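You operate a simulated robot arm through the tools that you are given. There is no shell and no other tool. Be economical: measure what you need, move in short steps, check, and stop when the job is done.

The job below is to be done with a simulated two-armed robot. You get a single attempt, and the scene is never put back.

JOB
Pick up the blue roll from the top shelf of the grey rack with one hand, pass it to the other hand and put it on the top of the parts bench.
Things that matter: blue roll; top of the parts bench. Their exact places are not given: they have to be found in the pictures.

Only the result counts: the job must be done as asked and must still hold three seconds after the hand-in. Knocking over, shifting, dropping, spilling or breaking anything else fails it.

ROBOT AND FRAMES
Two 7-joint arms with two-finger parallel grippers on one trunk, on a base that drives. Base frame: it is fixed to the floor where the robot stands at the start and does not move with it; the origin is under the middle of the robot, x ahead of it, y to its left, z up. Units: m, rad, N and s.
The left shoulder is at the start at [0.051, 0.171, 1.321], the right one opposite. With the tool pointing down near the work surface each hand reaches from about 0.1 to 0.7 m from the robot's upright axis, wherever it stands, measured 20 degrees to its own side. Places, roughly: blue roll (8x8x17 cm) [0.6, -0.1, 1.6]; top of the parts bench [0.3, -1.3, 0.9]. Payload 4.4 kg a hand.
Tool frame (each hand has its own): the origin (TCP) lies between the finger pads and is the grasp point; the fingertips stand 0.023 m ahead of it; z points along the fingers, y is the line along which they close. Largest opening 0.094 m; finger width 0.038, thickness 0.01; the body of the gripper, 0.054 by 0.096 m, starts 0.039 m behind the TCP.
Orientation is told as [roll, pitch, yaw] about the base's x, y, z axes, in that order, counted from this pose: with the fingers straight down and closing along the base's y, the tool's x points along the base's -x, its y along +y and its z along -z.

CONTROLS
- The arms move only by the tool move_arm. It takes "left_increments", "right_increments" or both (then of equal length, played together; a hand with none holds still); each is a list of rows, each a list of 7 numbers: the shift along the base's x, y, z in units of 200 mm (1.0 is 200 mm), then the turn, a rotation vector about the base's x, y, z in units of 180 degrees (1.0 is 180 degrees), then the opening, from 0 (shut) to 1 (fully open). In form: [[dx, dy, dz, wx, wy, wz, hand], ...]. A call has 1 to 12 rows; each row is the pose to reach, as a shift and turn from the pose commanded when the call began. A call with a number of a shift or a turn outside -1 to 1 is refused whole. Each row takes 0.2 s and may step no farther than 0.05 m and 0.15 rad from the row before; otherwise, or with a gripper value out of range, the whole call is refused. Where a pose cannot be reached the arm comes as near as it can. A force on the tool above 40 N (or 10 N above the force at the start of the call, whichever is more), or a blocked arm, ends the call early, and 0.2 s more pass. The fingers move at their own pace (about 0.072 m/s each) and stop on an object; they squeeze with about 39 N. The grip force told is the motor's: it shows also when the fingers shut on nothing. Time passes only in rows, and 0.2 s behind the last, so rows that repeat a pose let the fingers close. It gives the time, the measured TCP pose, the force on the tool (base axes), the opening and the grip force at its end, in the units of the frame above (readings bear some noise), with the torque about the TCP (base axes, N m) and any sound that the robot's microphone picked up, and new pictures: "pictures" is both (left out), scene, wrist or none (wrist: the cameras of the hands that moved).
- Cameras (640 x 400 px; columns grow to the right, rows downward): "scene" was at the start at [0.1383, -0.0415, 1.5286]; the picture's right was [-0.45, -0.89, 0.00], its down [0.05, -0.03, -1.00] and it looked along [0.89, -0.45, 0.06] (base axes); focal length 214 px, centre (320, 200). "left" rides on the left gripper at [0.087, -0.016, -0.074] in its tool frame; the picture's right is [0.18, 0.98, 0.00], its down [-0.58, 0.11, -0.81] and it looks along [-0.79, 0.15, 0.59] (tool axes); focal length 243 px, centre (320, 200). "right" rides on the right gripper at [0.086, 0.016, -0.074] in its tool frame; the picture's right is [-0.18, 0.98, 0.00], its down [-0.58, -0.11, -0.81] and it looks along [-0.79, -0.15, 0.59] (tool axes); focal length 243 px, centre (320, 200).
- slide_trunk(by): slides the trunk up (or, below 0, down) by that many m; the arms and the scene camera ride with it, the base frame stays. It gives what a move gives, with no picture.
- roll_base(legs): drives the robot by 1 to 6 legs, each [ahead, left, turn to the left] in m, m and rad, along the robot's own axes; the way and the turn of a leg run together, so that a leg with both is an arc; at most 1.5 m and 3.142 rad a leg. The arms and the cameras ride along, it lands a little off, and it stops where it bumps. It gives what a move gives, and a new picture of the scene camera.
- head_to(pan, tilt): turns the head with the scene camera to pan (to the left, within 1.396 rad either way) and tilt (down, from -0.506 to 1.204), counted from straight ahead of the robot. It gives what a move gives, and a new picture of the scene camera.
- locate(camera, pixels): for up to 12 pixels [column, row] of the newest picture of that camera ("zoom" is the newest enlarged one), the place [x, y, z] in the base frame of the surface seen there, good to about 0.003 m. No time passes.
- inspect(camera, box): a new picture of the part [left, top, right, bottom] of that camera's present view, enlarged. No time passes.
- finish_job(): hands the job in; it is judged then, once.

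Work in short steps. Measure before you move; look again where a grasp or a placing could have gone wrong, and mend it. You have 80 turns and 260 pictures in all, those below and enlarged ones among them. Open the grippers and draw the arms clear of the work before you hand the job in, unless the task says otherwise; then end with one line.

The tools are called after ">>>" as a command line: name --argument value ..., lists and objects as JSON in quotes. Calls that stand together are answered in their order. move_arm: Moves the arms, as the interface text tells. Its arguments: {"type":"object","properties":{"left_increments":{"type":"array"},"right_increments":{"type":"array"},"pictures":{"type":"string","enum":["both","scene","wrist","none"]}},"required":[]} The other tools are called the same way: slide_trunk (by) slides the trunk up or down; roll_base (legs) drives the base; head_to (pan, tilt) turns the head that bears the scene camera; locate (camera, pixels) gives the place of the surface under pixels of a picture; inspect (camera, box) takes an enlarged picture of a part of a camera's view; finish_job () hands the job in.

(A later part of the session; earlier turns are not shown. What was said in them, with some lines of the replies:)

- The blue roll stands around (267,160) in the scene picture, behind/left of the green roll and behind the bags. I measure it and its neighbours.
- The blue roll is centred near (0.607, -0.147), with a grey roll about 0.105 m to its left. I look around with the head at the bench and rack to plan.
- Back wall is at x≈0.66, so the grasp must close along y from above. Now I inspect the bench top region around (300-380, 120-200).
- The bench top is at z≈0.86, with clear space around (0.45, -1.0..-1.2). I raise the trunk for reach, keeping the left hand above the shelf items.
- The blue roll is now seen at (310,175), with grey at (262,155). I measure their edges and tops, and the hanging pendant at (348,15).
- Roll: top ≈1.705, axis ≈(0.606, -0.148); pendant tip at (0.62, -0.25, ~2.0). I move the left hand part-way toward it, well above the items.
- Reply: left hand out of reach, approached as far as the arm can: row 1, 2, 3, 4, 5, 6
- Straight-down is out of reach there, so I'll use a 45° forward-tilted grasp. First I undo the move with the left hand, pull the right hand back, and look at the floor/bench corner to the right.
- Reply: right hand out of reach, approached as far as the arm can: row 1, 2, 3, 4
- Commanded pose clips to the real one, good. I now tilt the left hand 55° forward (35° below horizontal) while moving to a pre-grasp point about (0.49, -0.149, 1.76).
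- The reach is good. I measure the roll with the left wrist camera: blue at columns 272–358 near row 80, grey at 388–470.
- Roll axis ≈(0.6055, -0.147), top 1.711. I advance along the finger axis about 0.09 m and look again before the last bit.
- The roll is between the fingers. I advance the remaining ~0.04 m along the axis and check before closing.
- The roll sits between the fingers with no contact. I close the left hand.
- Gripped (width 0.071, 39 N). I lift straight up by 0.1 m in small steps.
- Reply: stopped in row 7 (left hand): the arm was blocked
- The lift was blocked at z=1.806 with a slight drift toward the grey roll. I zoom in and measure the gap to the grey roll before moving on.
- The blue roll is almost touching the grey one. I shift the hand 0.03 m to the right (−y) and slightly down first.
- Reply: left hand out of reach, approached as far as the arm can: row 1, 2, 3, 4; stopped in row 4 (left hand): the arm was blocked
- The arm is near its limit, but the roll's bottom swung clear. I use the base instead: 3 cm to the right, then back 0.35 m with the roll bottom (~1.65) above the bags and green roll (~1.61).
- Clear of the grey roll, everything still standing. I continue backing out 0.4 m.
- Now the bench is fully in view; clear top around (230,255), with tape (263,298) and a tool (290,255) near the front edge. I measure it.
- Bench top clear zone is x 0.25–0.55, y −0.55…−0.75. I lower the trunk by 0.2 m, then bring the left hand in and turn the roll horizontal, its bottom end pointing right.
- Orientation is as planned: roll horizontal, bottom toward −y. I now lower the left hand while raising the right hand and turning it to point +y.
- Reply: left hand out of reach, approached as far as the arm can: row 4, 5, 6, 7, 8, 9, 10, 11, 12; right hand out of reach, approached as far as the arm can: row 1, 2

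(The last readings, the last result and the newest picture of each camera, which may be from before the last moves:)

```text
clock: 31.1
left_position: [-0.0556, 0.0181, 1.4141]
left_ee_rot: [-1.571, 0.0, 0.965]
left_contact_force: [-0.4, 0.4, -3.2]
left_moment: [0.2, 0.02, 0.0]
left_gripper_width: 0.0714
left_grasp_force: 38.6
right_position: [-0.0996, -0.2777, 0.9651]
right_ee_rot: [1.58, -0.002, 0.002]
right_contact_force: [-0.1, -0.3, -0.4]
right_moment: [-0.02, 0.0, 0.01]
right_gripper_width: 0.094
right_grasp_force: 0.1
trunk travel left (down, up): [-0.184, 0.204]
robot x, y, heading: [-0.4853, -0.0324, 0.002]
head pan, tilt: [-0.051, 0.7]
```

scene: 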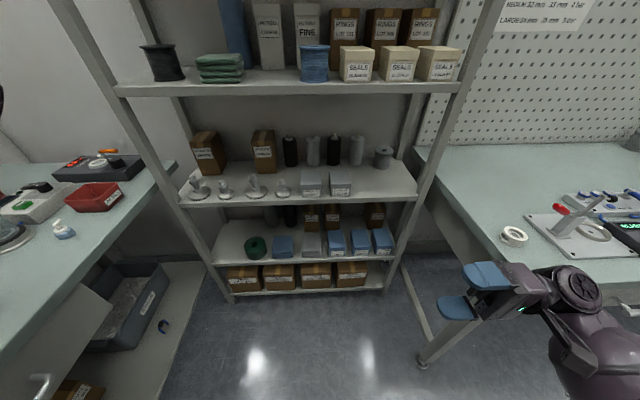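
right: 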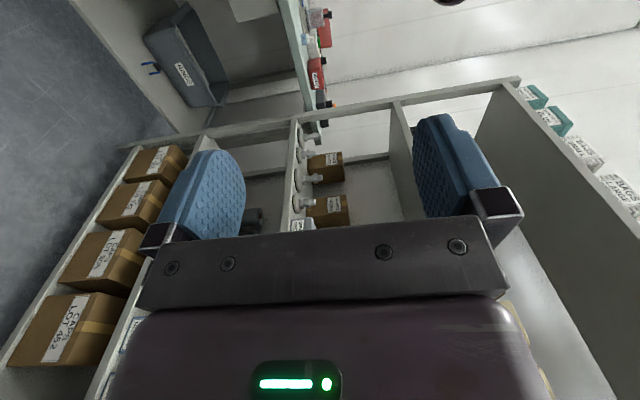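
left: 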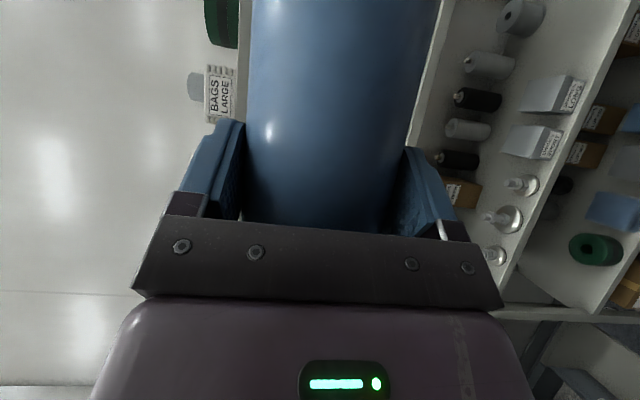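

The left hand reached its limit at z≈1.41, which is fine for the hand-over. I raise the right hand in line with the roll (axis x≈−0.043, z≈1.413), staying clear at y≈−0.32.

>>> move_arm --right_increments '[[0.05, -0.05, 0.2, 0, 0, 0, 1], [0.1, -0.1, 0.4, 0, 0, 0, 1], [0.15, -0.15, 0.6, 0, 0, 0, 1], [0.2, -0.2, 0.8, 0, 0, 0, 1], [0.25, -0.2, 1.0, 0, 0, 0, 1]]' --pictures "none"

>>> move_arm --right_increments '[[0, 0, 0.2, 0, 0, 0, 1], [0, 0, 0.4, 0, 0, 0, 1], [0, 0, 0.6, 0, 0, 0, 1], [0, 0, 0.8, 0, 0, 0, 1], [0, 0, 1.0, 0, 0, 0, 1]]' --pictures "none"

>>> head_to --pan -0.1 --tilt 0.1

```text
clock: 32.2
left_position: [-0.0555, 0.0184, 1.4134]
left_ee_rot: [-1.573, -0.001, 0.967]
left_contact_force: [0.5, -0.3, -3.8]
left_moment: [0.2, 0.0, -0.01]
left_gripper_width: 0.0713
left_grasp_force: 39.1
right_position: [-0.051, -0.3164, 1.1661]
right_ee_rot: [1.579, -0.001, 0.003]
right_contact_force: [0.1, -0.1, -0.1]
right_moment: [-0.01, -0.02, 0.01]
right_gripper_width: 0.0941
right_grasp_force: 0.3
trunk travel left (down, up): [-0.184, 0.204]
robot x, y, heading: [-0.4832, -0.0303, 0.003]
head pan, tilt: [-0.051, 0.7]
```

```text
clock: 33.5
left_position: [-0.0572, 0.0177, 1.413]
left_ee_rot: [-1.572, -0.001, 0.969]
left_contact_force: [-0.5, 0.2, -4.0]
left_moment: [0.22, 0.02, -0.01]
left_gripper_width: 0.0715
left_grasp_force: 38.7
right_position: [-0.0462, -0.3131, 1.3682]
right_ee_rot: [1.581, -0.001, 0.001]
right_contact_force: [-0.6, -0.4, 0.5]
right_moment: [-0.04, -0.01, 0.03]
right_gripper_width: 0.0939
right_grasp_force: 0.1
trunk travel left (down, up): [-0.184, 0.204]
robot x, y, heading: [-0.4888, -0.0313, 0.002]
head pan, tilt: [-0.051, 0.7]
```

```text
clock: 34.5
left_position: [-0.0554, 0.0182, 1.4143]
left_ee_rot: [-1.573, -0.003, 0.965]
left_contact_force: [0.0, 1.2, -3.6]
left_moment: [0.21, 0.07, -0.02]
left_gripper_width: 0.0714
left_grasp_force: 38.9
right_position: [-0.046, -0.3144, 1.3676]
right_ee_rot: [1.579, -0.001, 0.002]
right_contact_force: [0.3, 0.3, 0.4]
right_moment: [-0.01, 0.01, 0.01]
right_gripper_width: 0.094
right_grasp_force: 0.0
trunk travel left (down, up): [-0.184, 0.204]
robot x, y, heading: [-0.4892, -0.0294, 0.0]
head pan, tilt: [-0.099, 0.099]
```

scene: 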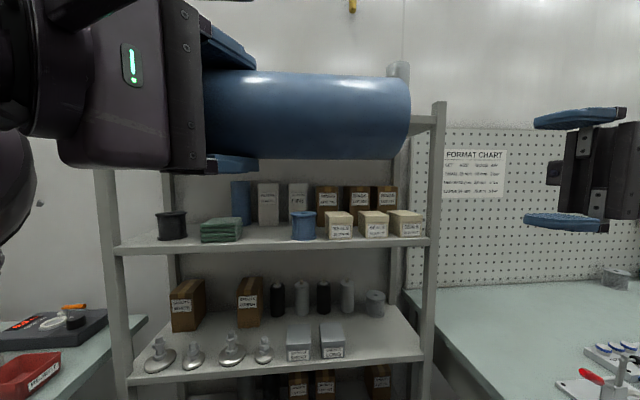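

The roll lies horizontal from col ~205 to 410; the right gripper waits at the right, slightly low. I measure the roll's right end.

>>> locate --camera "scene" --pixels '[[405, 110], [405, 90], [405, 145], [380, 76], [380, 115], [380, 157], [280, 115], [280, 73], [280, 158], [230, 115], [409, 115]]'

>>> inspect --camera "right" --box '[0, 0, 640, 400]'

```text
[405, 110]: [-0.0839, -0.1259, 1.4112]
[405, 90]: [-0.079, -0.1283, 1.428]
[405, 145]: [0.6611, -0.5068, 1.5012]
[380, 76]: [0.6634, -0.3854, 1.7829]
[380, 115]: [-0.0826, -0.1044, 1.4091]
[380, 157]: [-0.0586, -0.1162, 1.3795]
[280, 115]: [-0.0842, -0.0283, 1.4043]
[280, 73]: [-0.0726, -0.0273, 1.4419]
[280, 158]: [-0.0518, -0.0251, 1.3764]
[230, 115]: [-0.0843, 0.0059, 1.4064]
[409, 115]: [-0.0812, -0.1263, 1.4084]
```

```text
1.00 times, centred on (320, 200) of right (not enlarged: the box is as wide or as high as the picture)
```

zoom: 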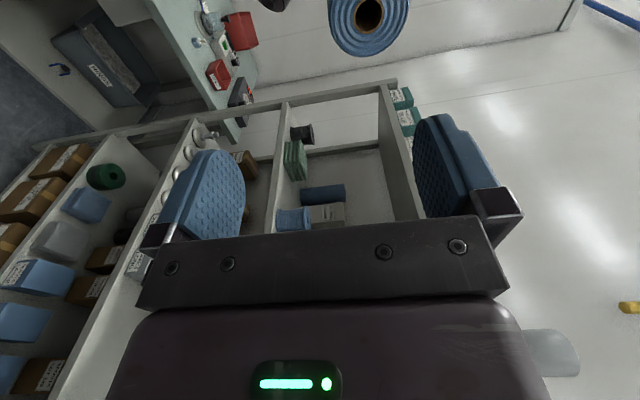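

Roll end at y≈−0.127, axis at (x −0.045, z 1.414). I align the right hand vertically and approach to y≈−0.20 to check alignment.

>>> move_arm --right_increments '[[0, 0, 0.12, 0, 0, 0, 1], [0.005, 0, 0.233, 0, 0, 0, 1], [0.005, 0.2, 0.233, 0, 0, 0, 1], [0.005, 0.4, 0.233, 0, 0, 0, 1], [0.005, 0.55, 0.233, 0, 0, 0, 1], [0.005, 0.55, 0.233, 0, 0, 0, 1]]'

```text
clock: 35.9
left_position: [-0.0552, 0.0176, 1.4133]
left_ee_rot: [-1.571, -0.001, 0.964]
left_contact_force: [0.1, 0.3, -3.8]
left_moment: [0.22, 0.01, -0.03]
left_gripper_width: 0.0714
left_grasp_force: 38.4
right_position: [-0.0475, -0.2086, 1.4126]
right_ee_rot: [1.58, -0.001, 0.002]
right_contact_force: [0.1, -0.6, 0.6]
right_moment: [0.01, -0.01, 0.01]
right_gripper_width: 0.0942
right_grasp_force: 0.1
trunk travel left (down, up): [-0.184, 0.204]
robot x, y, heading: [-0.4873, -0.0315, 0.003]
head pan, tilt: [-0.099, 0.099]
```

scene: 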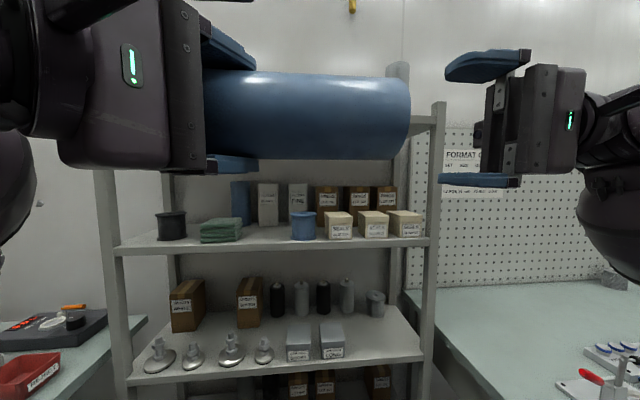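
right: 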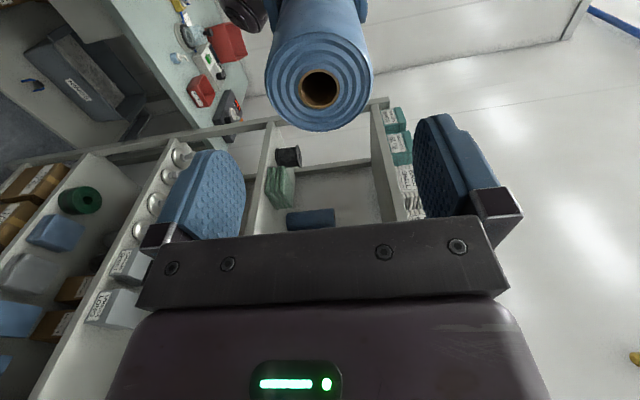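

The end face with core at (320,88) is ahead between the fingers. I measure the end's edges from the right camera.

>>> locate --camera "right" --pixels '[[290, 88], [350, 88], [320, 120], [320, 50], [270, 88], [370, 85], [335, 118], [322, 128]]'

```text
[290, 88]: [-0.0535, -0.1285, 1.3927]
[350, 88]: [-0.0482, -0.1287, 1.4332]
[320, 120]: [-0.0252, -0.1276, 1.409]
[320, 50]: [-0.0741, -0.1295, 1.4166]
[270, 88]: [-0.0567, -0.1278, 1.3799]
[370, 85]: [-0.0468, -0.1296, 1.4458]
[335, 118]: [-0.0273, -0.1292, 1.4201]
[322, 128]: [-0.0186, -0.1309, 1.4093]
```

End face at y −0.129, axis ≈(−0.052, 1.413). I advance so that the fingers reach 0.055 m over the roll's end.

>>> move_arm --right_increments '[[-0.01, 0.15, 0, 0, 0, 0, 1], [-0.02, 0.3, 0, 0, 0, 0, 1], [-0.02, 0.42, 0, 0, 0, 0, 1], [-0.02, 0.5, 0, 0, 0, 0, 1], [-0.02, 0.56, 0, 0, 0, 0, 1], [-0.02, 0.56, 0, 0, 0, 0, 1]]'

```text
clock: 37.2
left_position: [-0.0568, 0.0168, 1.4135]
left_ee_rot: [-1.573, -0.003, 0.965]
left_contact_force: [-0.1, -0.5, -3.5]
left_moment: [0.24, 0.03, -0.03]
left_gripper_width: 0.0712
left_grasp_force: 38.5
right_position: [-0.0519, -0.0926, 1.4116]
right_ee_rot: [1.578, -0.001, 0.0]
right_contact_force: [0.4, 0.0, 0.3]
right_moment: [0.02, 0.0, 0.04]
right_gripper_width: 0.094
right_grasp_force: 0.0
trunk travel left (down, up): [-0.184, 0.204]
robot x, y, heading: [-0.4854, -0.0296, 0.001]
head pan, tilt: [-0.099, 0.099]
```

scene: 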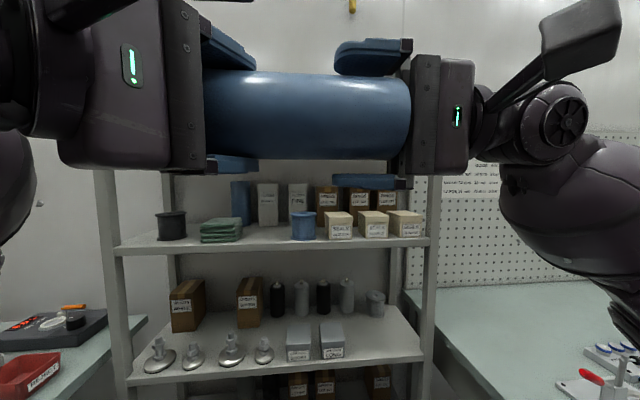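
right: 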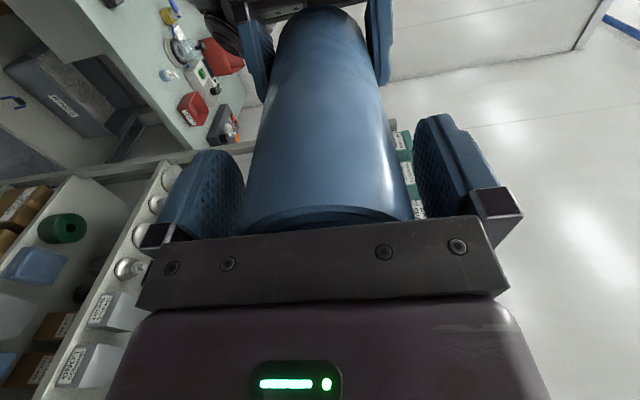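

The roll's end is between the right fingers; I close the right hand while the left still holds.

>>> move_arm --right_increments '[[0, 0, 0, 0, 0, 0, 0.5], [0, 0, 0, 0, 0, 0, 0], [0, 0, 0, 0, 0, 0, 0], [0, 0, 0, 0, 0, 0, 0]]' --pictures "wrist"

```text
clock: 38.2
left_position: [-0.0558, 0.0181, 1.414]
left_ee_rot: [-1.569, -0.004, 0.965]
left_contact_force: [-1.1, -1.0, -16.1]
left_moment: [1.94, 0.08, -0.01]
left_gripper_width: 0.0713
left_grasp_force: 38.9
right_position: [-0.0531, -0.095, 1.4132]
right_ee_rot: [1.581, -0.003, 0.002]
right_contact_force: [1.7, 1.6, 9.8]
right_moment: [-0.49, 0.01, -0.11]
right_gripper_width: 0.0716
right_grasp_force: 38.5
trunk travel left (down, up): [-0.184, 0.204]
robot x, y, heading: [-0.4832, -0.0287, 0.003]
head pan, tilt: [-0.099, 0.099]
```

right: 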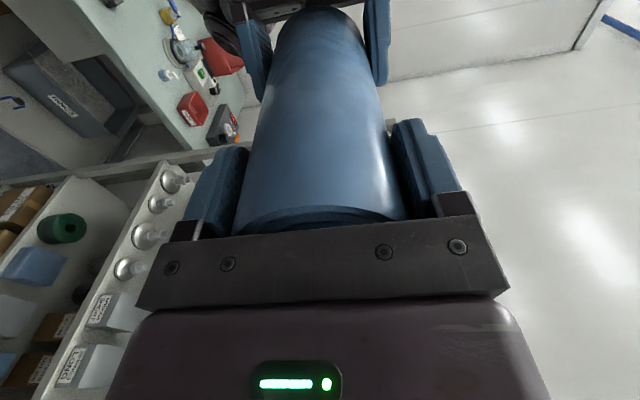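

Both hands hold it firmly. Now I open the left hand and check that the roll stays.

>>> move_arm --left_increments '[[0, 0, 0, 0, 0, 0, 0.4], [0, 0, 0, 0, 0, 0, 1], [0, 0, 0, 0, 0, 0, 1], [0, 0, 0, 0, 0, 0, 1]]'

>>> move_arm --left_increments '[[-0.05, 0.1, 0, 0, 0, 0, 1], [-0.1, 0.25, 0, 0, 0, 0, 1], [-0.12, 0.45, 0, 0, 0, 0, 1], [-0.12, 0.65, 0, 0, 0, 0, 1], [-0.12, 0.85, 0, 0, 0, 0, 1]]'

```text
clock: 39.2
left_position: [-0.0565, 0.018, 1.4136]
left_ee_rot: [-1.574, -0.002, 0.965]
left_contact_force: [1.1, -0.6, 0.5]
left_moment: [-0.02, 0.01, -0.02]
left_gripper_width: 0.0937
left_grasp_force: 0.1
right_position: [-0.0529, -0.0935, 1.4116]
right_ee_rot: [1.58, -0.001, 0.003]
right_contact_force: [-0.3, 0.2, -0.4]
right_moment: [-0.16, 0.02, 0.0]
right_gripper_width: 0.0714
right_grasp_force: 39.5
trunk travel left (down, up): [-0.184, 0.204]
robot x, y, heading: [-0.4831, -0.0329, -0.0]
head pan, tilt: [-0.099, 0.099]
```

scene: 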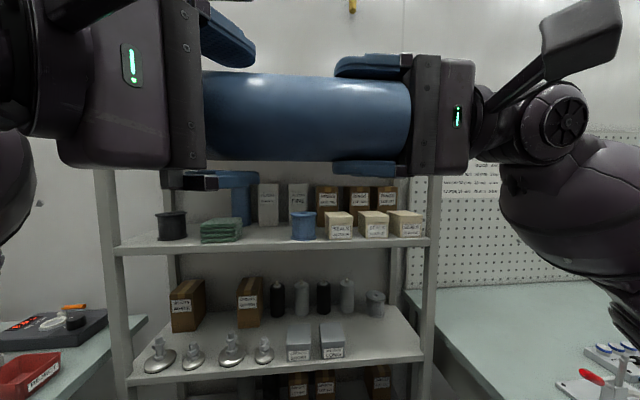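
left: 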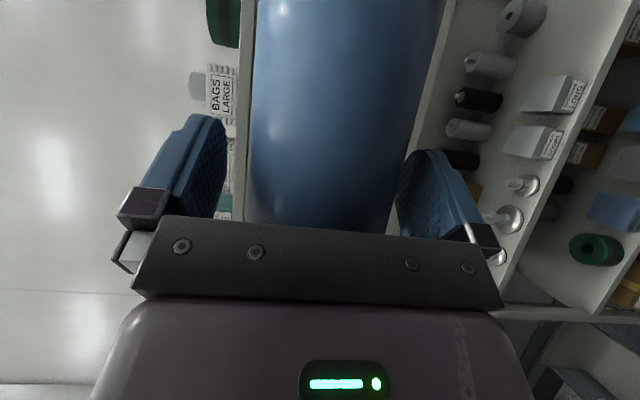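

```text
clock: 40.6
left_position: [-0.0909, 0.1798, 1.4339]
left_ee_rot: [-1.634, -0.037, 0.941]
left_contact_force: [0.9, -0.5, -0.6]
left_moment: [0.0, -0.01, 0.0]
left_gripper_width: 0.0938
left_grasp_force: 0.1
left hand out of reach, approached as far as the arm can: row 1, 2, 3, 4
right_position: [-0.0494, -0.0963, 1.4105]
right_ee_rot: [1.579, 0.0, 0.004]
right_contact_force: [2.1, 0.2, -0.8]
right_moment: [-0.15, 0.03, 0.06]
right_gripper_width: 0.0713
right_grasp_force: 39.8
trunk travel left (down, up): [-0.184, 0.204]
robot x, y, heading: [-0.4853, -0.0342, 0.008]
head pan, tilt: [-0.099, 0.099]
stopped in row 5 (left hand): the arm was blocked; the commanded pose is now the measured one
```

scene: 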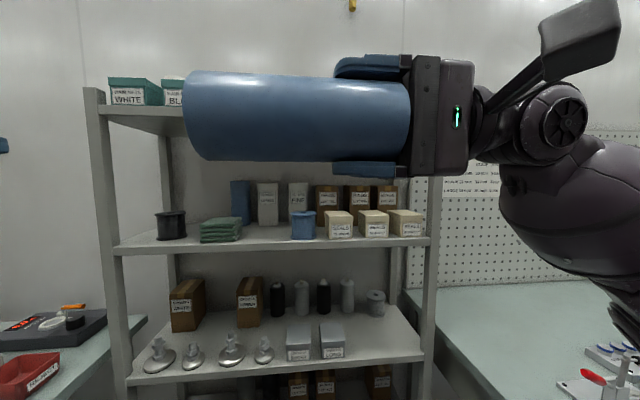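
left: 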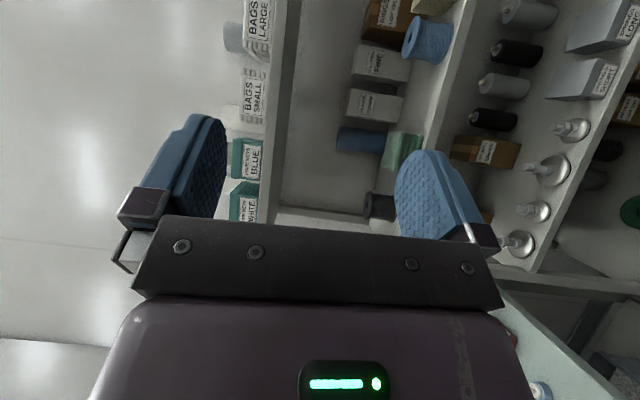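

The roll is solely in the right hand, left hand clear. I rotate the right hand to point down (roll hanging below it), lowering and moving right somewhat.

>>> move_arm --right_increments '[[0, -0.06, 0, -0.042, 0, 0, 0], [0, -0.12, 0, -0.084, 0, 0, 0], [0, -0.18, -0.05, -0.126, 0, 0, 0], [0, -0.24, -0.1, -0.168, 0, 0, 0], [0, -0.3, -0.15, -0.21, 0, 0, 0], [0, -0.36, -0.2, -0.252, 0, 0, 0], [0, -0.42, -0.25, -0.294, 0, 0, 0], [0, -0.48, -0.3, -0.336, 0, 0, 0], [0, -0.54, -0.35, -0.378, 0, 0, 0], [0, -0.6, -0.4, -0.42, 0, 0, 0], [0, -0.66, -0.45, -0.462, 0, 0, 0], [0, -0.72, -0.5, -0.5026, 0, 0, 0]]'

>>> head_to --pan -0.9 --tilt 0.45

```text
clock: 43.2
left_position: [-0.0967, 0.1817, 1.4373]
left_ee_rot: [-1.638, -0.04, 0.942]
left_contact_force: [-0.7, 0.1, -0.8]
left_moment: [0.01, 0.04, 0.01]
left_gripper_width: 0.0941
left_grasp_force: 0.1
right_position: [-0.0526, -0.2408, 1.3144]
right_ee_rot: [-0.001, 0.004, 0.003]
right_contact_force: [-1.0, 0.4, -0.1]
right_moment: [-0.01, 0.06, 0.0]
right_gripper_width: 0.0717
right_grasp_force: 38.8
trunk travel left (down, up): [-0.184, 0.204]
robot x, y, heading: [-0.4845, -0.0304, 0.005]
head pan, tilt: [-0.099, 0.099]
```

scene: 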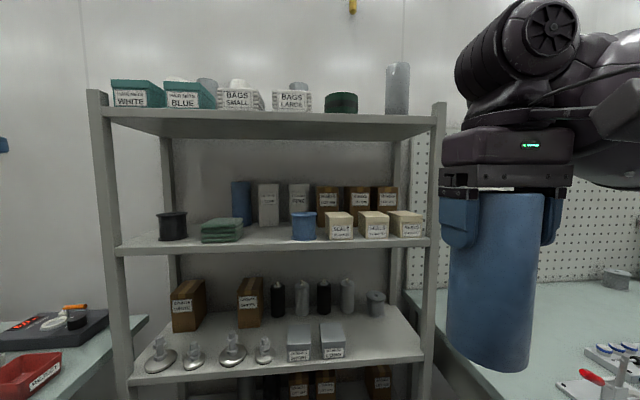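
right: 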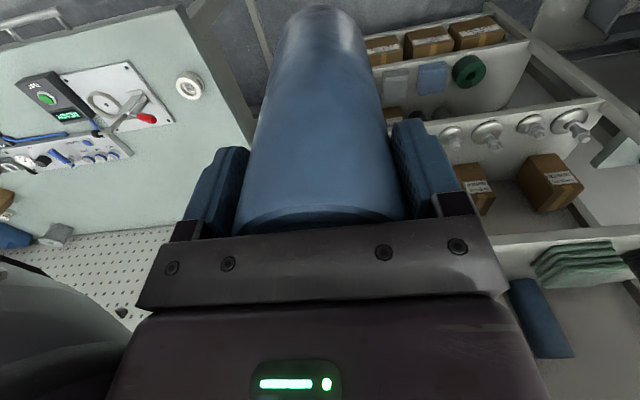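

```text
clock: 44.4
left_position: [-0.0939, 0.1827, 1.4355]
left_ee_rot: [-1.636, -0.038, 0.943]
left_contact_force: [-0.2, 0.2, 0.8]
left_moment: [0.0, 0.0, 0.01]
left_gripper_width: 0.0941
left_grasp_force: 0.0
right_position: [-0.0513, -0.2381, 1.3144]
right_ee_rot: [0.002, 0.006, 0.004]
right_contact_force: [0.0, -0.5, 0.6]
right_moment: [-0.02, 0.03, -0.02]
right_gripper_width: 0.0715
right_grasp_force: 38.6
trunk travel left (down, up): [-0.184, 0.204]
robot x, y, heading: [-0.4852, -0.029, 0.002]
head pan, tilt: [-0.901, 0.45]
```

scene: 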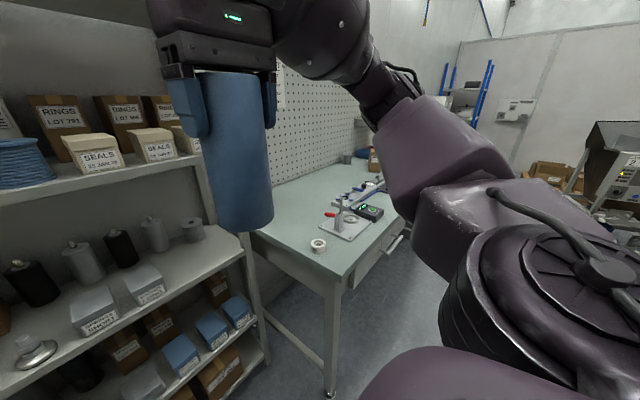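

The roll hangs upright under the right hand. I measure its bottom and the bench clutter, then drive sideways along the aisle.

>>> locate --camera "scene" --pixels '[[245, 222], [240, 231], [330, 215], [340, 200], [318, 245], [290, 225], [275, 205], [300, 195], [340, 270], [258, 235]]'

>>> roll_base --legs '[[0, -0.42, 0]]'

```text
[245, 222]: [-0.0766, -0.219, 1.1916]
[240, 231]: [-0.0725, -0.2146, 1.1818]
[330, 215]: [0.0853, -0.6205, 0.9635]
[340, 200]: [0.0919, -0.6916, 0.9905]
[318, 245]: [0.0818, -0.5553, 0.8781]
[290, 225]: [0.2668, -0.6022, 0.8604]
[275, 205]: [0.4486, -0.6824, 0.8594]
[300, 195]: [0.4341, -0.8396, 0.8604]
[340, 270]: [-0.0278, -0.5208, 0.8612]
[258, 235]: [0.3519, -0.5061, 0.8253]
```

```text
clock: 48.5
left_position: [-0.0922, -0.2291, 1.4344]
left_ee_rot: [-1.636, -0.038, 0.943]
left_contact_force: [0.1, -0.4, 0.5]
left_moment: [0.0, 0.02, -0.04]
left_gripper_width: 0.0941
left_grasp_force: 0.2
right_position: [-0.0502, -0.6507, 1.3138]
right_ee_rot: [0.0, 0.002, 0.005]
right_contact_force: [0.9, -0.1, 0.7]
right_moment: [-0.01, -0.03, -0.02]
right_gripper_width: 0.0716
right_grasp_force: 38.6
trunk travel left (down, up): [-0.184, 0.204]
robot x, y, heading: [-0.4831, -0.443, 0.004]
head pan, tilt: [-0.901, 0.45]
```

scene: 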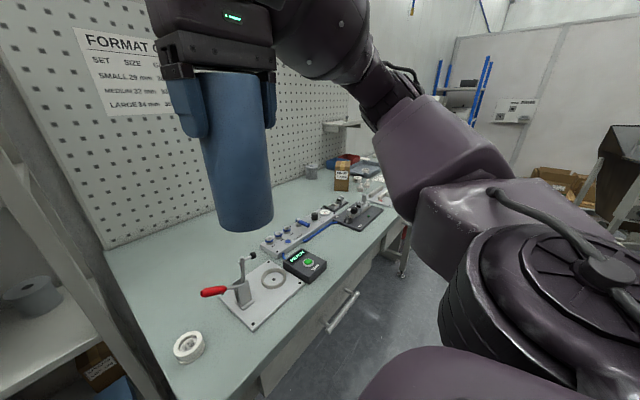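

The roll bottom is 0.135 m below the TCP, well above the clamp (top ~1.0). I drive forward 0.14 m, keeping the base off the bench front (x≈−0.03).

>>> roll_base --legs '[[0.14, 0, 0]]'

>>> move_arm --right_increments '[[0.2, 0.02, 0, 0, 0, 0, 0], [0.4, 0.04, 0, 0, 0, 0, 0], [0.6, 0.06, 0, 0, 0, 0, 0], [0.8, 0.08, 0, 0, 0, 0, 0], [1.0, 0.1, 0, 0, 0, 0, 0]]'

```text
clock: 49.9
left_position: [0.0492, -0.2283, 1.4356]
left_ee_rot: [-1.634, -0.039, 0.941]
left_contact_force: [0.9, 0.6, -1.4]
left_moment: [0.03, -0.02, -0.02]
left_gripper_width: 0.0941
left_grasp_force: 0.0
right_position: [0.0905, -0.6515, 1.3145]
right_ee_rot: [0.001, 0.004, 0.003]
right_contact_force: [0.1, 0.5, -0.2]
right_moment: [-0.01, 0.02, 0.03]
right_gripper_width: 0.0714
right_grasp_force: 39.1
trunk travel left (down, up): [-0.184, 0.204]
robot x, y, heading: [-0.3406, -0.4427, 0.001]
head pan, tilt: [-0.901, 0.45]
```

scene: 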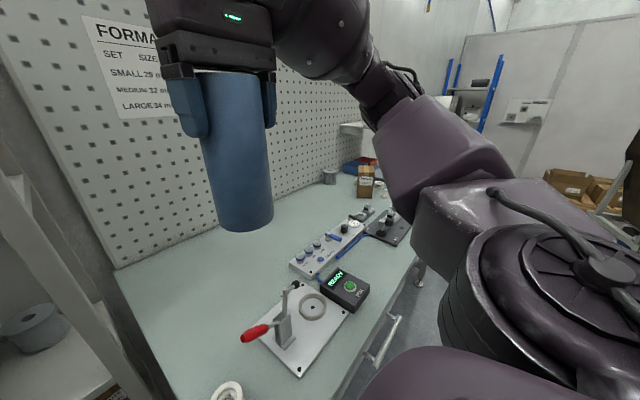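

```text
clock: 51.1
left_position: [0.0494, -0.228, 1.4347]
left_ee_rot: [-1.635, -0.04, 0.941]
left_contact_force: [0.2, 0.4, -0.7]
left_moment: [0.03, 0.03, -0.02]
left_gripper_width: 0.0941
left_grasp_force: 0.1
right_position: [0.2918, -0.6314, 1.3124]
right_ee_rot: [0.002, 0.005, 0.004]
right_contact_force: [0.6, 0.3, 0.4]
right_moment: [-0.02, 0.01, 0.01]
right_gripper_width: 0.0717
right_grasp_force: 38.9
trunk travel left (down, up): [-0.184, 0.204]
robot x, y, heading: [-0.3423, -0.442, -0.002]
head pan, tilt: [-0.901, 0.45]
```

scene: 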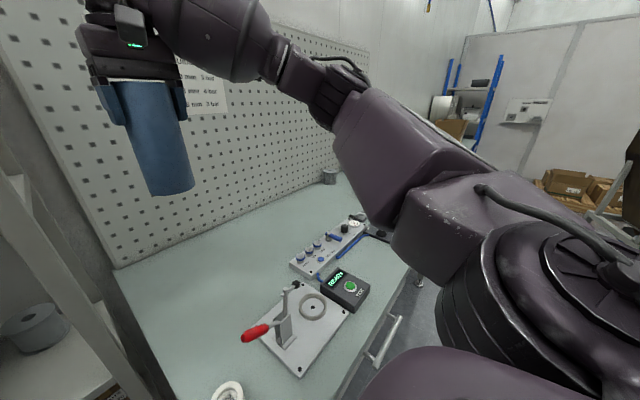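
right: 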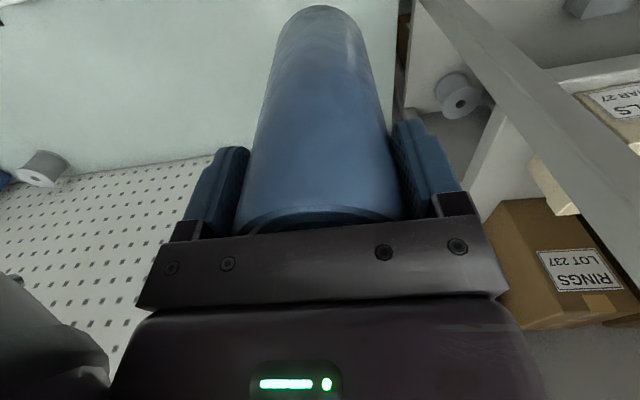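

Position over the clear spot (0.29, −0.63) is good. I lower by the trunk 0.17 m first so the arm shape stays above the clamp.

>>> slide_trunk --by -0.17

>>> head_to --pan -0.7 --tilt 0.55

```text
clock: 53.0
left_position: [0.2335, -0.2295, 1.1185]
left_ee_rot: [-1.256, 0.229, 0.978]
left_contact_force: [0.4, -1.0, 0.2]
left_moment: [-0.01, 0.03, 0.02]
left_gripper_width: 0.0938
left_grasp_force: 0.1
right_position: [0.2892, -0.6297, 1.1456]
right_ee_rot: [-0.001, 0.003, 0.002]
right_contact_force: [-0.7, -0.9, -0.5]
right_moment: [0.03, -0.02, 0.02]
right_gripper_width: 0.0716
right_grasp_force: 39.3
trunk travel left (down, up): [-0.014, 0.374]
robot x, y, heading: [-0.3446, -0.4443, 0.007]
head pan, tilt: [-0.901, 0.45]
```

```text
clock: 53.7
left_position: [0.234, -0.2282, 1.1182]
left_ee_rot: [-1.258, 0.229, 0.979]
left_contact_force: [0.6, 0.0, -0.8]
left_moment: [0.0, 0.02, 0.0]
left_gripper_width: 0.0939
left_grasp_force: 0.0
right_position: [0.291, -0.631, 1.1434]
right_ee_rot: [-0.001, 0.006, 0.003]
right_contact_force: [0.0, 0.0, -1.0]
right_moment: [0.02, 0.0, -0.02]
right_gripper_width: 0.0716
right_grasp_force: 38.3
trunk travel left (down, up): [-0.014, 0.374]
robot x, y, heading: [-0.341, -0.4405, 0.002]
head pan, tilt: [-0.7, 0.55]
```

scene: 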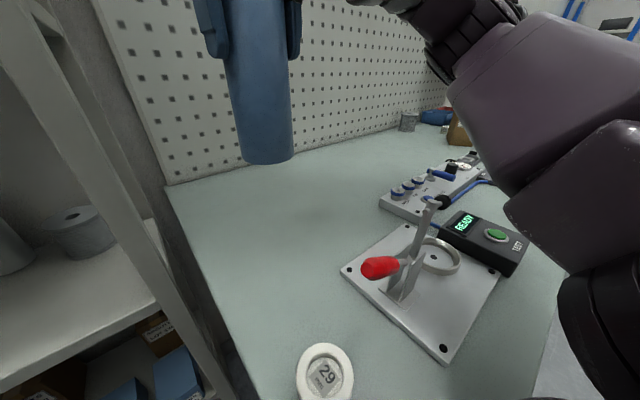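

The left hand was drawn along to (0.23,−0.23,1.12) but touches nothing. I now lower the right hand to just above the bench (bottom ≈1 cm above).

>>> move_arm --right_increments '[[0, 0, -0.15, 0, 0, 0, 0], [0, 0, -0.3, 0, 0, 0, 0], [0, 0, -0.45, 0, 0, 0, 0], [0, 0, -0.57, 0, 0, 0, 0], [0, 0, -0.66, 0, 0, 0, 0], [0, 0, -0.66, 0, 0, 0, 0]]'

```text
clock: 55.1
left_position: [0.2347, -0.2295, 1.1178]
left_ee_rot: [-1.256, 0.231, 0.979]
left_contact_force: [0.4, 1.0, 0.4]
left_moment: [0.01, -0.01, 0.02]
left_gripper_width: 0.094
left_grasp_force: 0.0
right_position: [0.291, -0.6299, 1.0133]
right_ee_rot: [0.003, 0.003, 0.002]
right_contact_force: [0.4, 0.8, -0.9]
right_moment: [0.0, 0.01, 0.0]
right_gripper_width: 0.0716
right_grasp_force: 39.1
trunk travel left (down, up): [-0.014, 0.374]
robot x, y, heading: [-0.345, -0.4456, 0.001]
head pan, tilt: [-0.7, 0.55]
```

scene: 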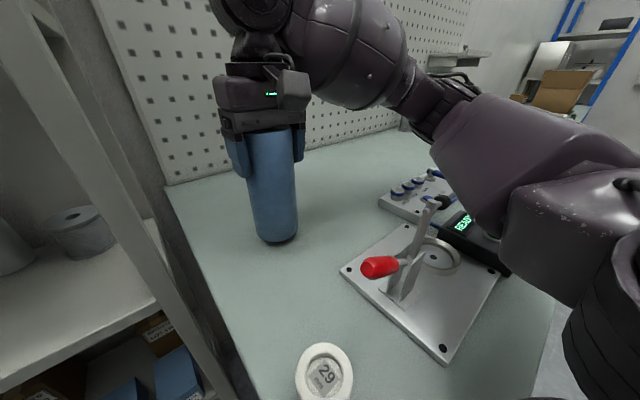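
right: 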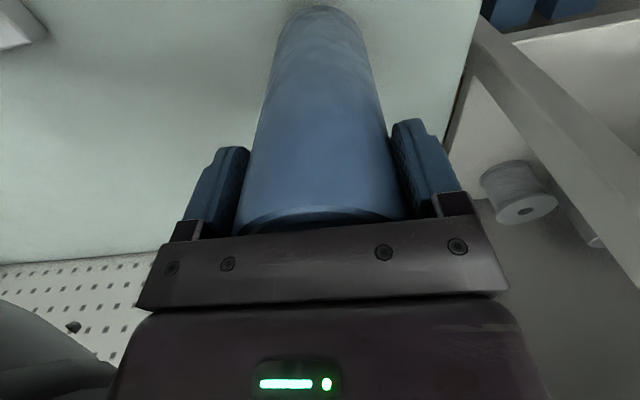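

About 1–2 cm above the bench and upright. I check the elbow clearance and lower in 3 mm steps until contact.

>>> locate --camera "scene" --pixels '[[485, 230], [520, 255], [540, 285], [277, 238], [260, 236], [225, 225]]'

>>> move_arm --right_increments '[[0, 0, -0.02, 0, 0, 0, 0], [0, 0, -0.04, 0, 0, 0, 0], [0, 0, -0.055, 0, 0, 0, 0], [0, 0, -0.07, 0, 0, 0, 0]]'

```text
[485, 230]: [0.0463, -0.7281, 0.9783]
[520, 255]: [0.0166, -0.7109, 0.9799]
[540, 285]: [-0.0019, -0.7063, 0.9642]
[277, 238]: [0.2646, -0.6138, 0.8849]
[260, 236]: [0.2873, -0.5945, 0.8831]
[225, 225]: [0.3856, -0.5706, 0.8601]
```

```text
clock: 56.1
left_position: [0.2328, -0.2299, 1.1185]
left_ee_rot: [-1.255, 0.231, 0.978]
left_contact_force: [0.0, 0.1, -0.3]
left_moment: [0.0, -0.03, 0.0]
left_gripper_width: 0.0937
left_grasp_force: 0.0
right_position: [0.29, -0.63, 0.9962]
right_ee_rot: [-0.001, 0.006, 0.003]
right_contact_force: [-0.3, 0.0, 0.6]
right_moment: [0.0, 0.02, 0.01]
right_gripper_width: 0.0715
right_grasp_force: 38.7
trunk travel left (down, up): [-0.014, 0.374]
robot x, y, heading: [-0.3409, -0.4398, 0.004]
head pan, tilt: [-0.7, 0.55]
```

scene: 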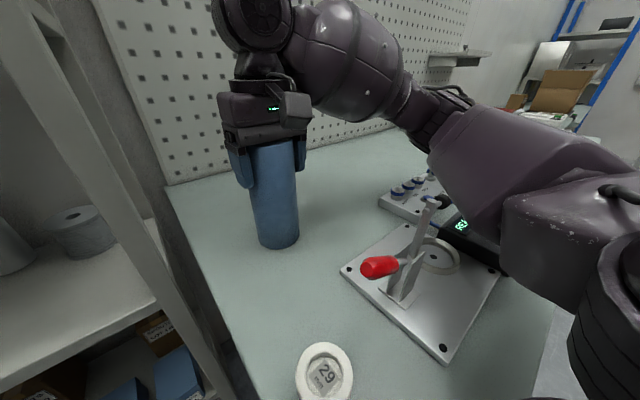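
right: 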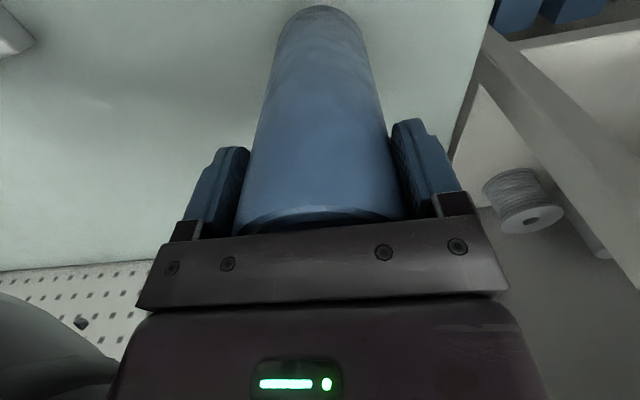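

No contact force yet, bottom within millimetres of the top. I lower up to 6 mm more in 1.5 mm steps.

>>> move_arm --right_increments '[[0, 0, -0.008, 0, 0, 0, 0], [0, 0, -0.016, 0, 0, 0, 0]]' --pictures "none"

>>> inspect --camera "scene" --box '[200, 120, 560, 340]'

```text
clock: 56.7
left_position: [0.2327, -0.2291, 1.1188]
left_ee_rot: [-1.258, 0.23, 0.979]
left_contact_force: [-0.9, -0.6, -0.2]
left_moment: [-0.04, 0.0, -0.01]
left_gripper_width: 0.0942
left_grasp_force: 0.1
right_position: [0.2887, -0.6318, 0.9969]
right_ee_rot: [0.002, 0.002, 0.003]
right_contact_force: [1.1, -3.8, 7.0]
right_moment: [-0.53, -0.46, -0.11]
right_gripper_width: 0.0715
right_grasp_force: 38.8
trunk travel left (down, up): [-0.014, 0.374]
robot x, y, heading: [-0.3407, -0.4439, 0.001]
head pan, tilt: [-0.7, 0.55]
```

```text
1.78 times, centred on (380, 230) of scene
```

zoom: 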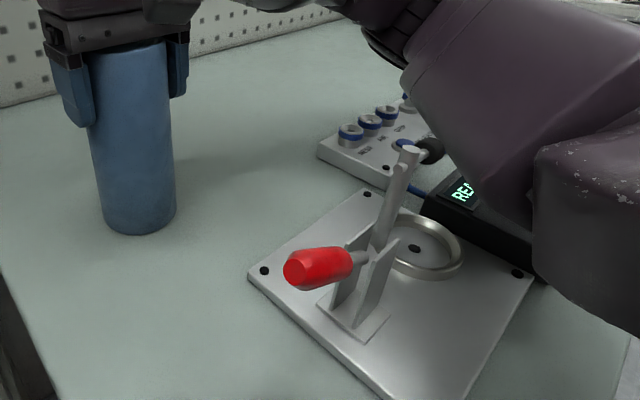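

The bench now bears the roll (7 N up). I open the right hand.

>>> move_arm --right_increments '[[0, 0, 0, 0, 0, 0, 0.85], [0, 0, 0, 0, 0, 0, 1], [0, 0, 0, 0, 0, 0, 1], [0, 0, 0, 0, 0, 0, 1]]'

```text
clock: 57.7
left_position: [0.233, -0.229, 1.1179]
left_ee_rot: [-1.257, 0.232, 0.98]
left_contact_force: [-0.3, 0.0, 0.1]
left_moment: [-0.01, -0.02, 0.04]
left_gripper_width: 0.0941
left_grasp_force: 0.0
right_position: [0.2908, -0.6299, 0.9954]
right_ee_rot: [0.001, 0.005, 0.002]
right_contact_force: [0.0, 0.2, -0.6]
right_moment: [0.01, -0.01, 0.01]
right_gripper_width: 0.0939
right_grasp_force: 0.0
trunk travel left (down, up): [-0.014, 0.374]
robot x, y, heading: [-0.342, -0.4416, 0.005]
head pan, tilt: [-0.7, 0.55]
```

scene: 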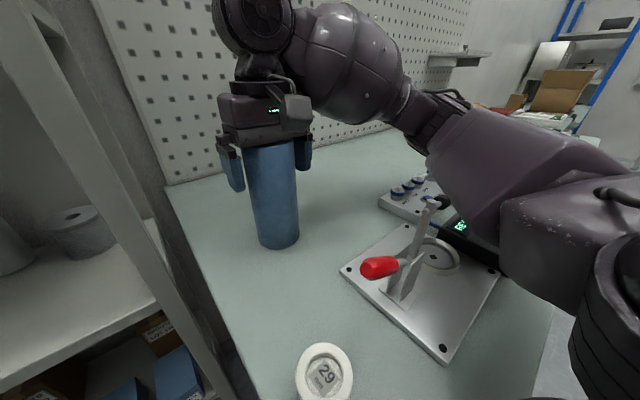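
right: 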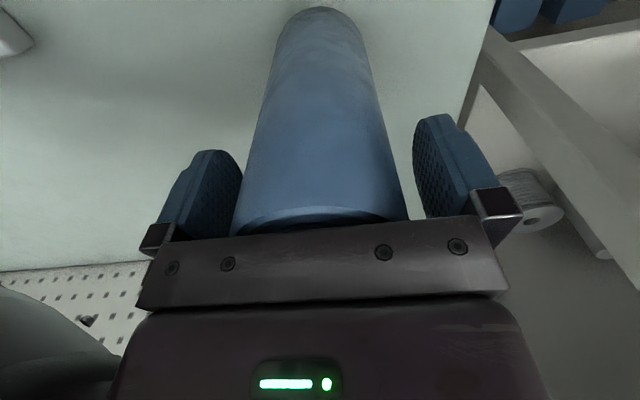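

The fingers are off the roll with clearance both sides; it stands. I raise the right hand straight up 0.15 m.

>>> move_arm --right_increments '[[0, 0, 0.08, 0, 0, 0, 1], [0, 0, 0.2, 0, 0, 0, 1], [0, 0, 0.35, 0, 0, 0, 1], [0, 0, 0.5, 0, 0, 0, 1], [0, 0, 0.65, 0, 0, 0, 1], [0, 0, 0.75, 0, 0, 0, 1]]'

```text
clock: 59.1
left_position: [0.2333, -0.2284, 1.1182]
left_ee_rot: [-1.256, 0.23, 0.979]
left_contact_force: [-0.8, 0.1, 0.1]
left_moment: [0.0, 0.0, -0.01]
left_gripper_width: 0.0939
left_grasp_force: 0.0
right_position: [0.2873, -0.6309, 1.1458]
right_ee_rot: [-0.001, 0.003, 0.002]
right_contact_force: [-0.1, 0.6, 0.6]
right_moment: [-0.01, -0.01, -0.01]
right_gripper_width: 0.094
right_grasp_force: 0.0
trunk travel left (down, up): [-0.014, 0.374]
robot x, y, heading: [-0.3408, -0.4397, -0.001]
head pan, tilt: [-0.7, 0.55]
```

scene: 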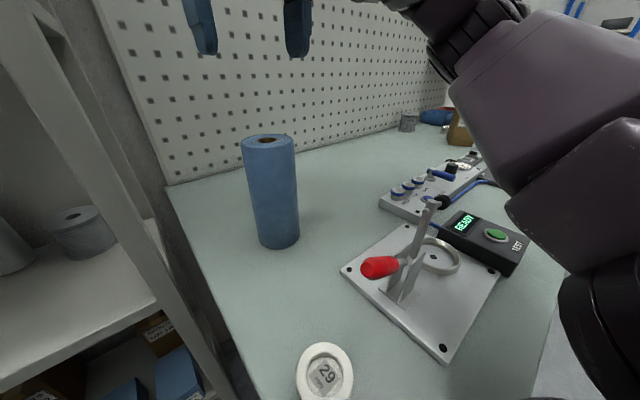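
right: 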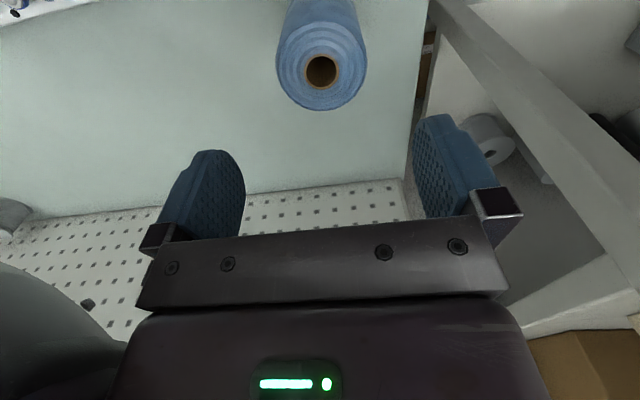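

The roll stands upright on the bench, untouched by the hand. I back the robot off 0.2 m with arms above everything and verify.

>>> roll_base --legs '[[-0.2, 0, 0]]'

>>> head_to --pan -0.35 --tilt 0.2

```text
clock: 60.7
left_position: [0.0341, -0.2277, 1.1182]
left_ee_rot: [-1.257, 0.231, 0.982]
left_contact_force: [-0.1, 0.2, 0.7]
left_moment: [0.03, 0.03, 0.03]
left_gripper_width: 0.0939
left_grasp_force: 0.0
right_position: [0.0906, -0.6306, 1.1464]
right_ee_rot: [0.0, 0.003, 0.004]
right_contact_force: [-0.1, -0.7, 1.1]
right_moment: [0.02, -0.05, 0.01]
right_gripper_width: 0.0943
right_grasp_force: 0.1
trunk travel left (down, up): [-0.014, 0.374]
robot x, y, heading: [-0.5395, -0.4396, 0.004]
head pan, tilt: [-0.7, 0.55]
```

scene: 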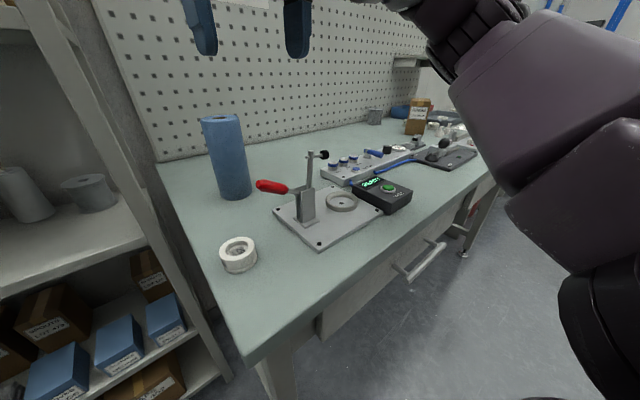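

```text
clock: 61.5
left_position: [0.0349, -0.228, 1.1187]
left_ee_rot: [-1.256, 0.23, 0.983]
left_contact_force: [-0.1, -1.0, 0.8]
left_moment: [-0.02, 0.02, 0.02]
left_gripper_width: 0.0939
left_grasp_force: 0.1
right_position: [0.0909, -0.6292, 1.1449]
right_ee_rot: [0.001, 0.002, 0.004]
right_contact_force: [-0.6, -0.5, -0.3]
right_moment: [0.01, 0.01, -0.02]
right_gripper_width: 0.0941
right_grasp_force: 0.0
trunk travel left (down, up): [-0.014, 0.374]
robot x, y, heading: [-0.5417, -0.4362, 0.006]
head pan, tilt: [-0.351, 0.201]
```

scene: 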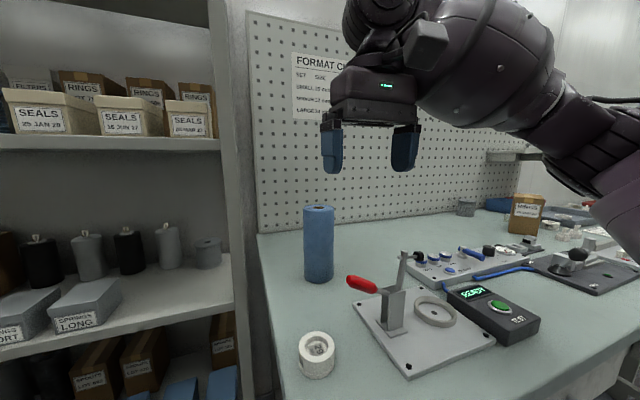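

The roll stands upright at (318,245) on the bench, everything else is undisturbed, and both hands are open and clear. I hand the job in.

>>> finish_job

```text
The job is handed in.
```

I took the blue roll from the top shelf with the left hand and passed it to the right hand. It now stands upright on the top of the parts bench, the other way up than it stood on the shelf. Both hands are open and clear, and I saw nothing else moved.
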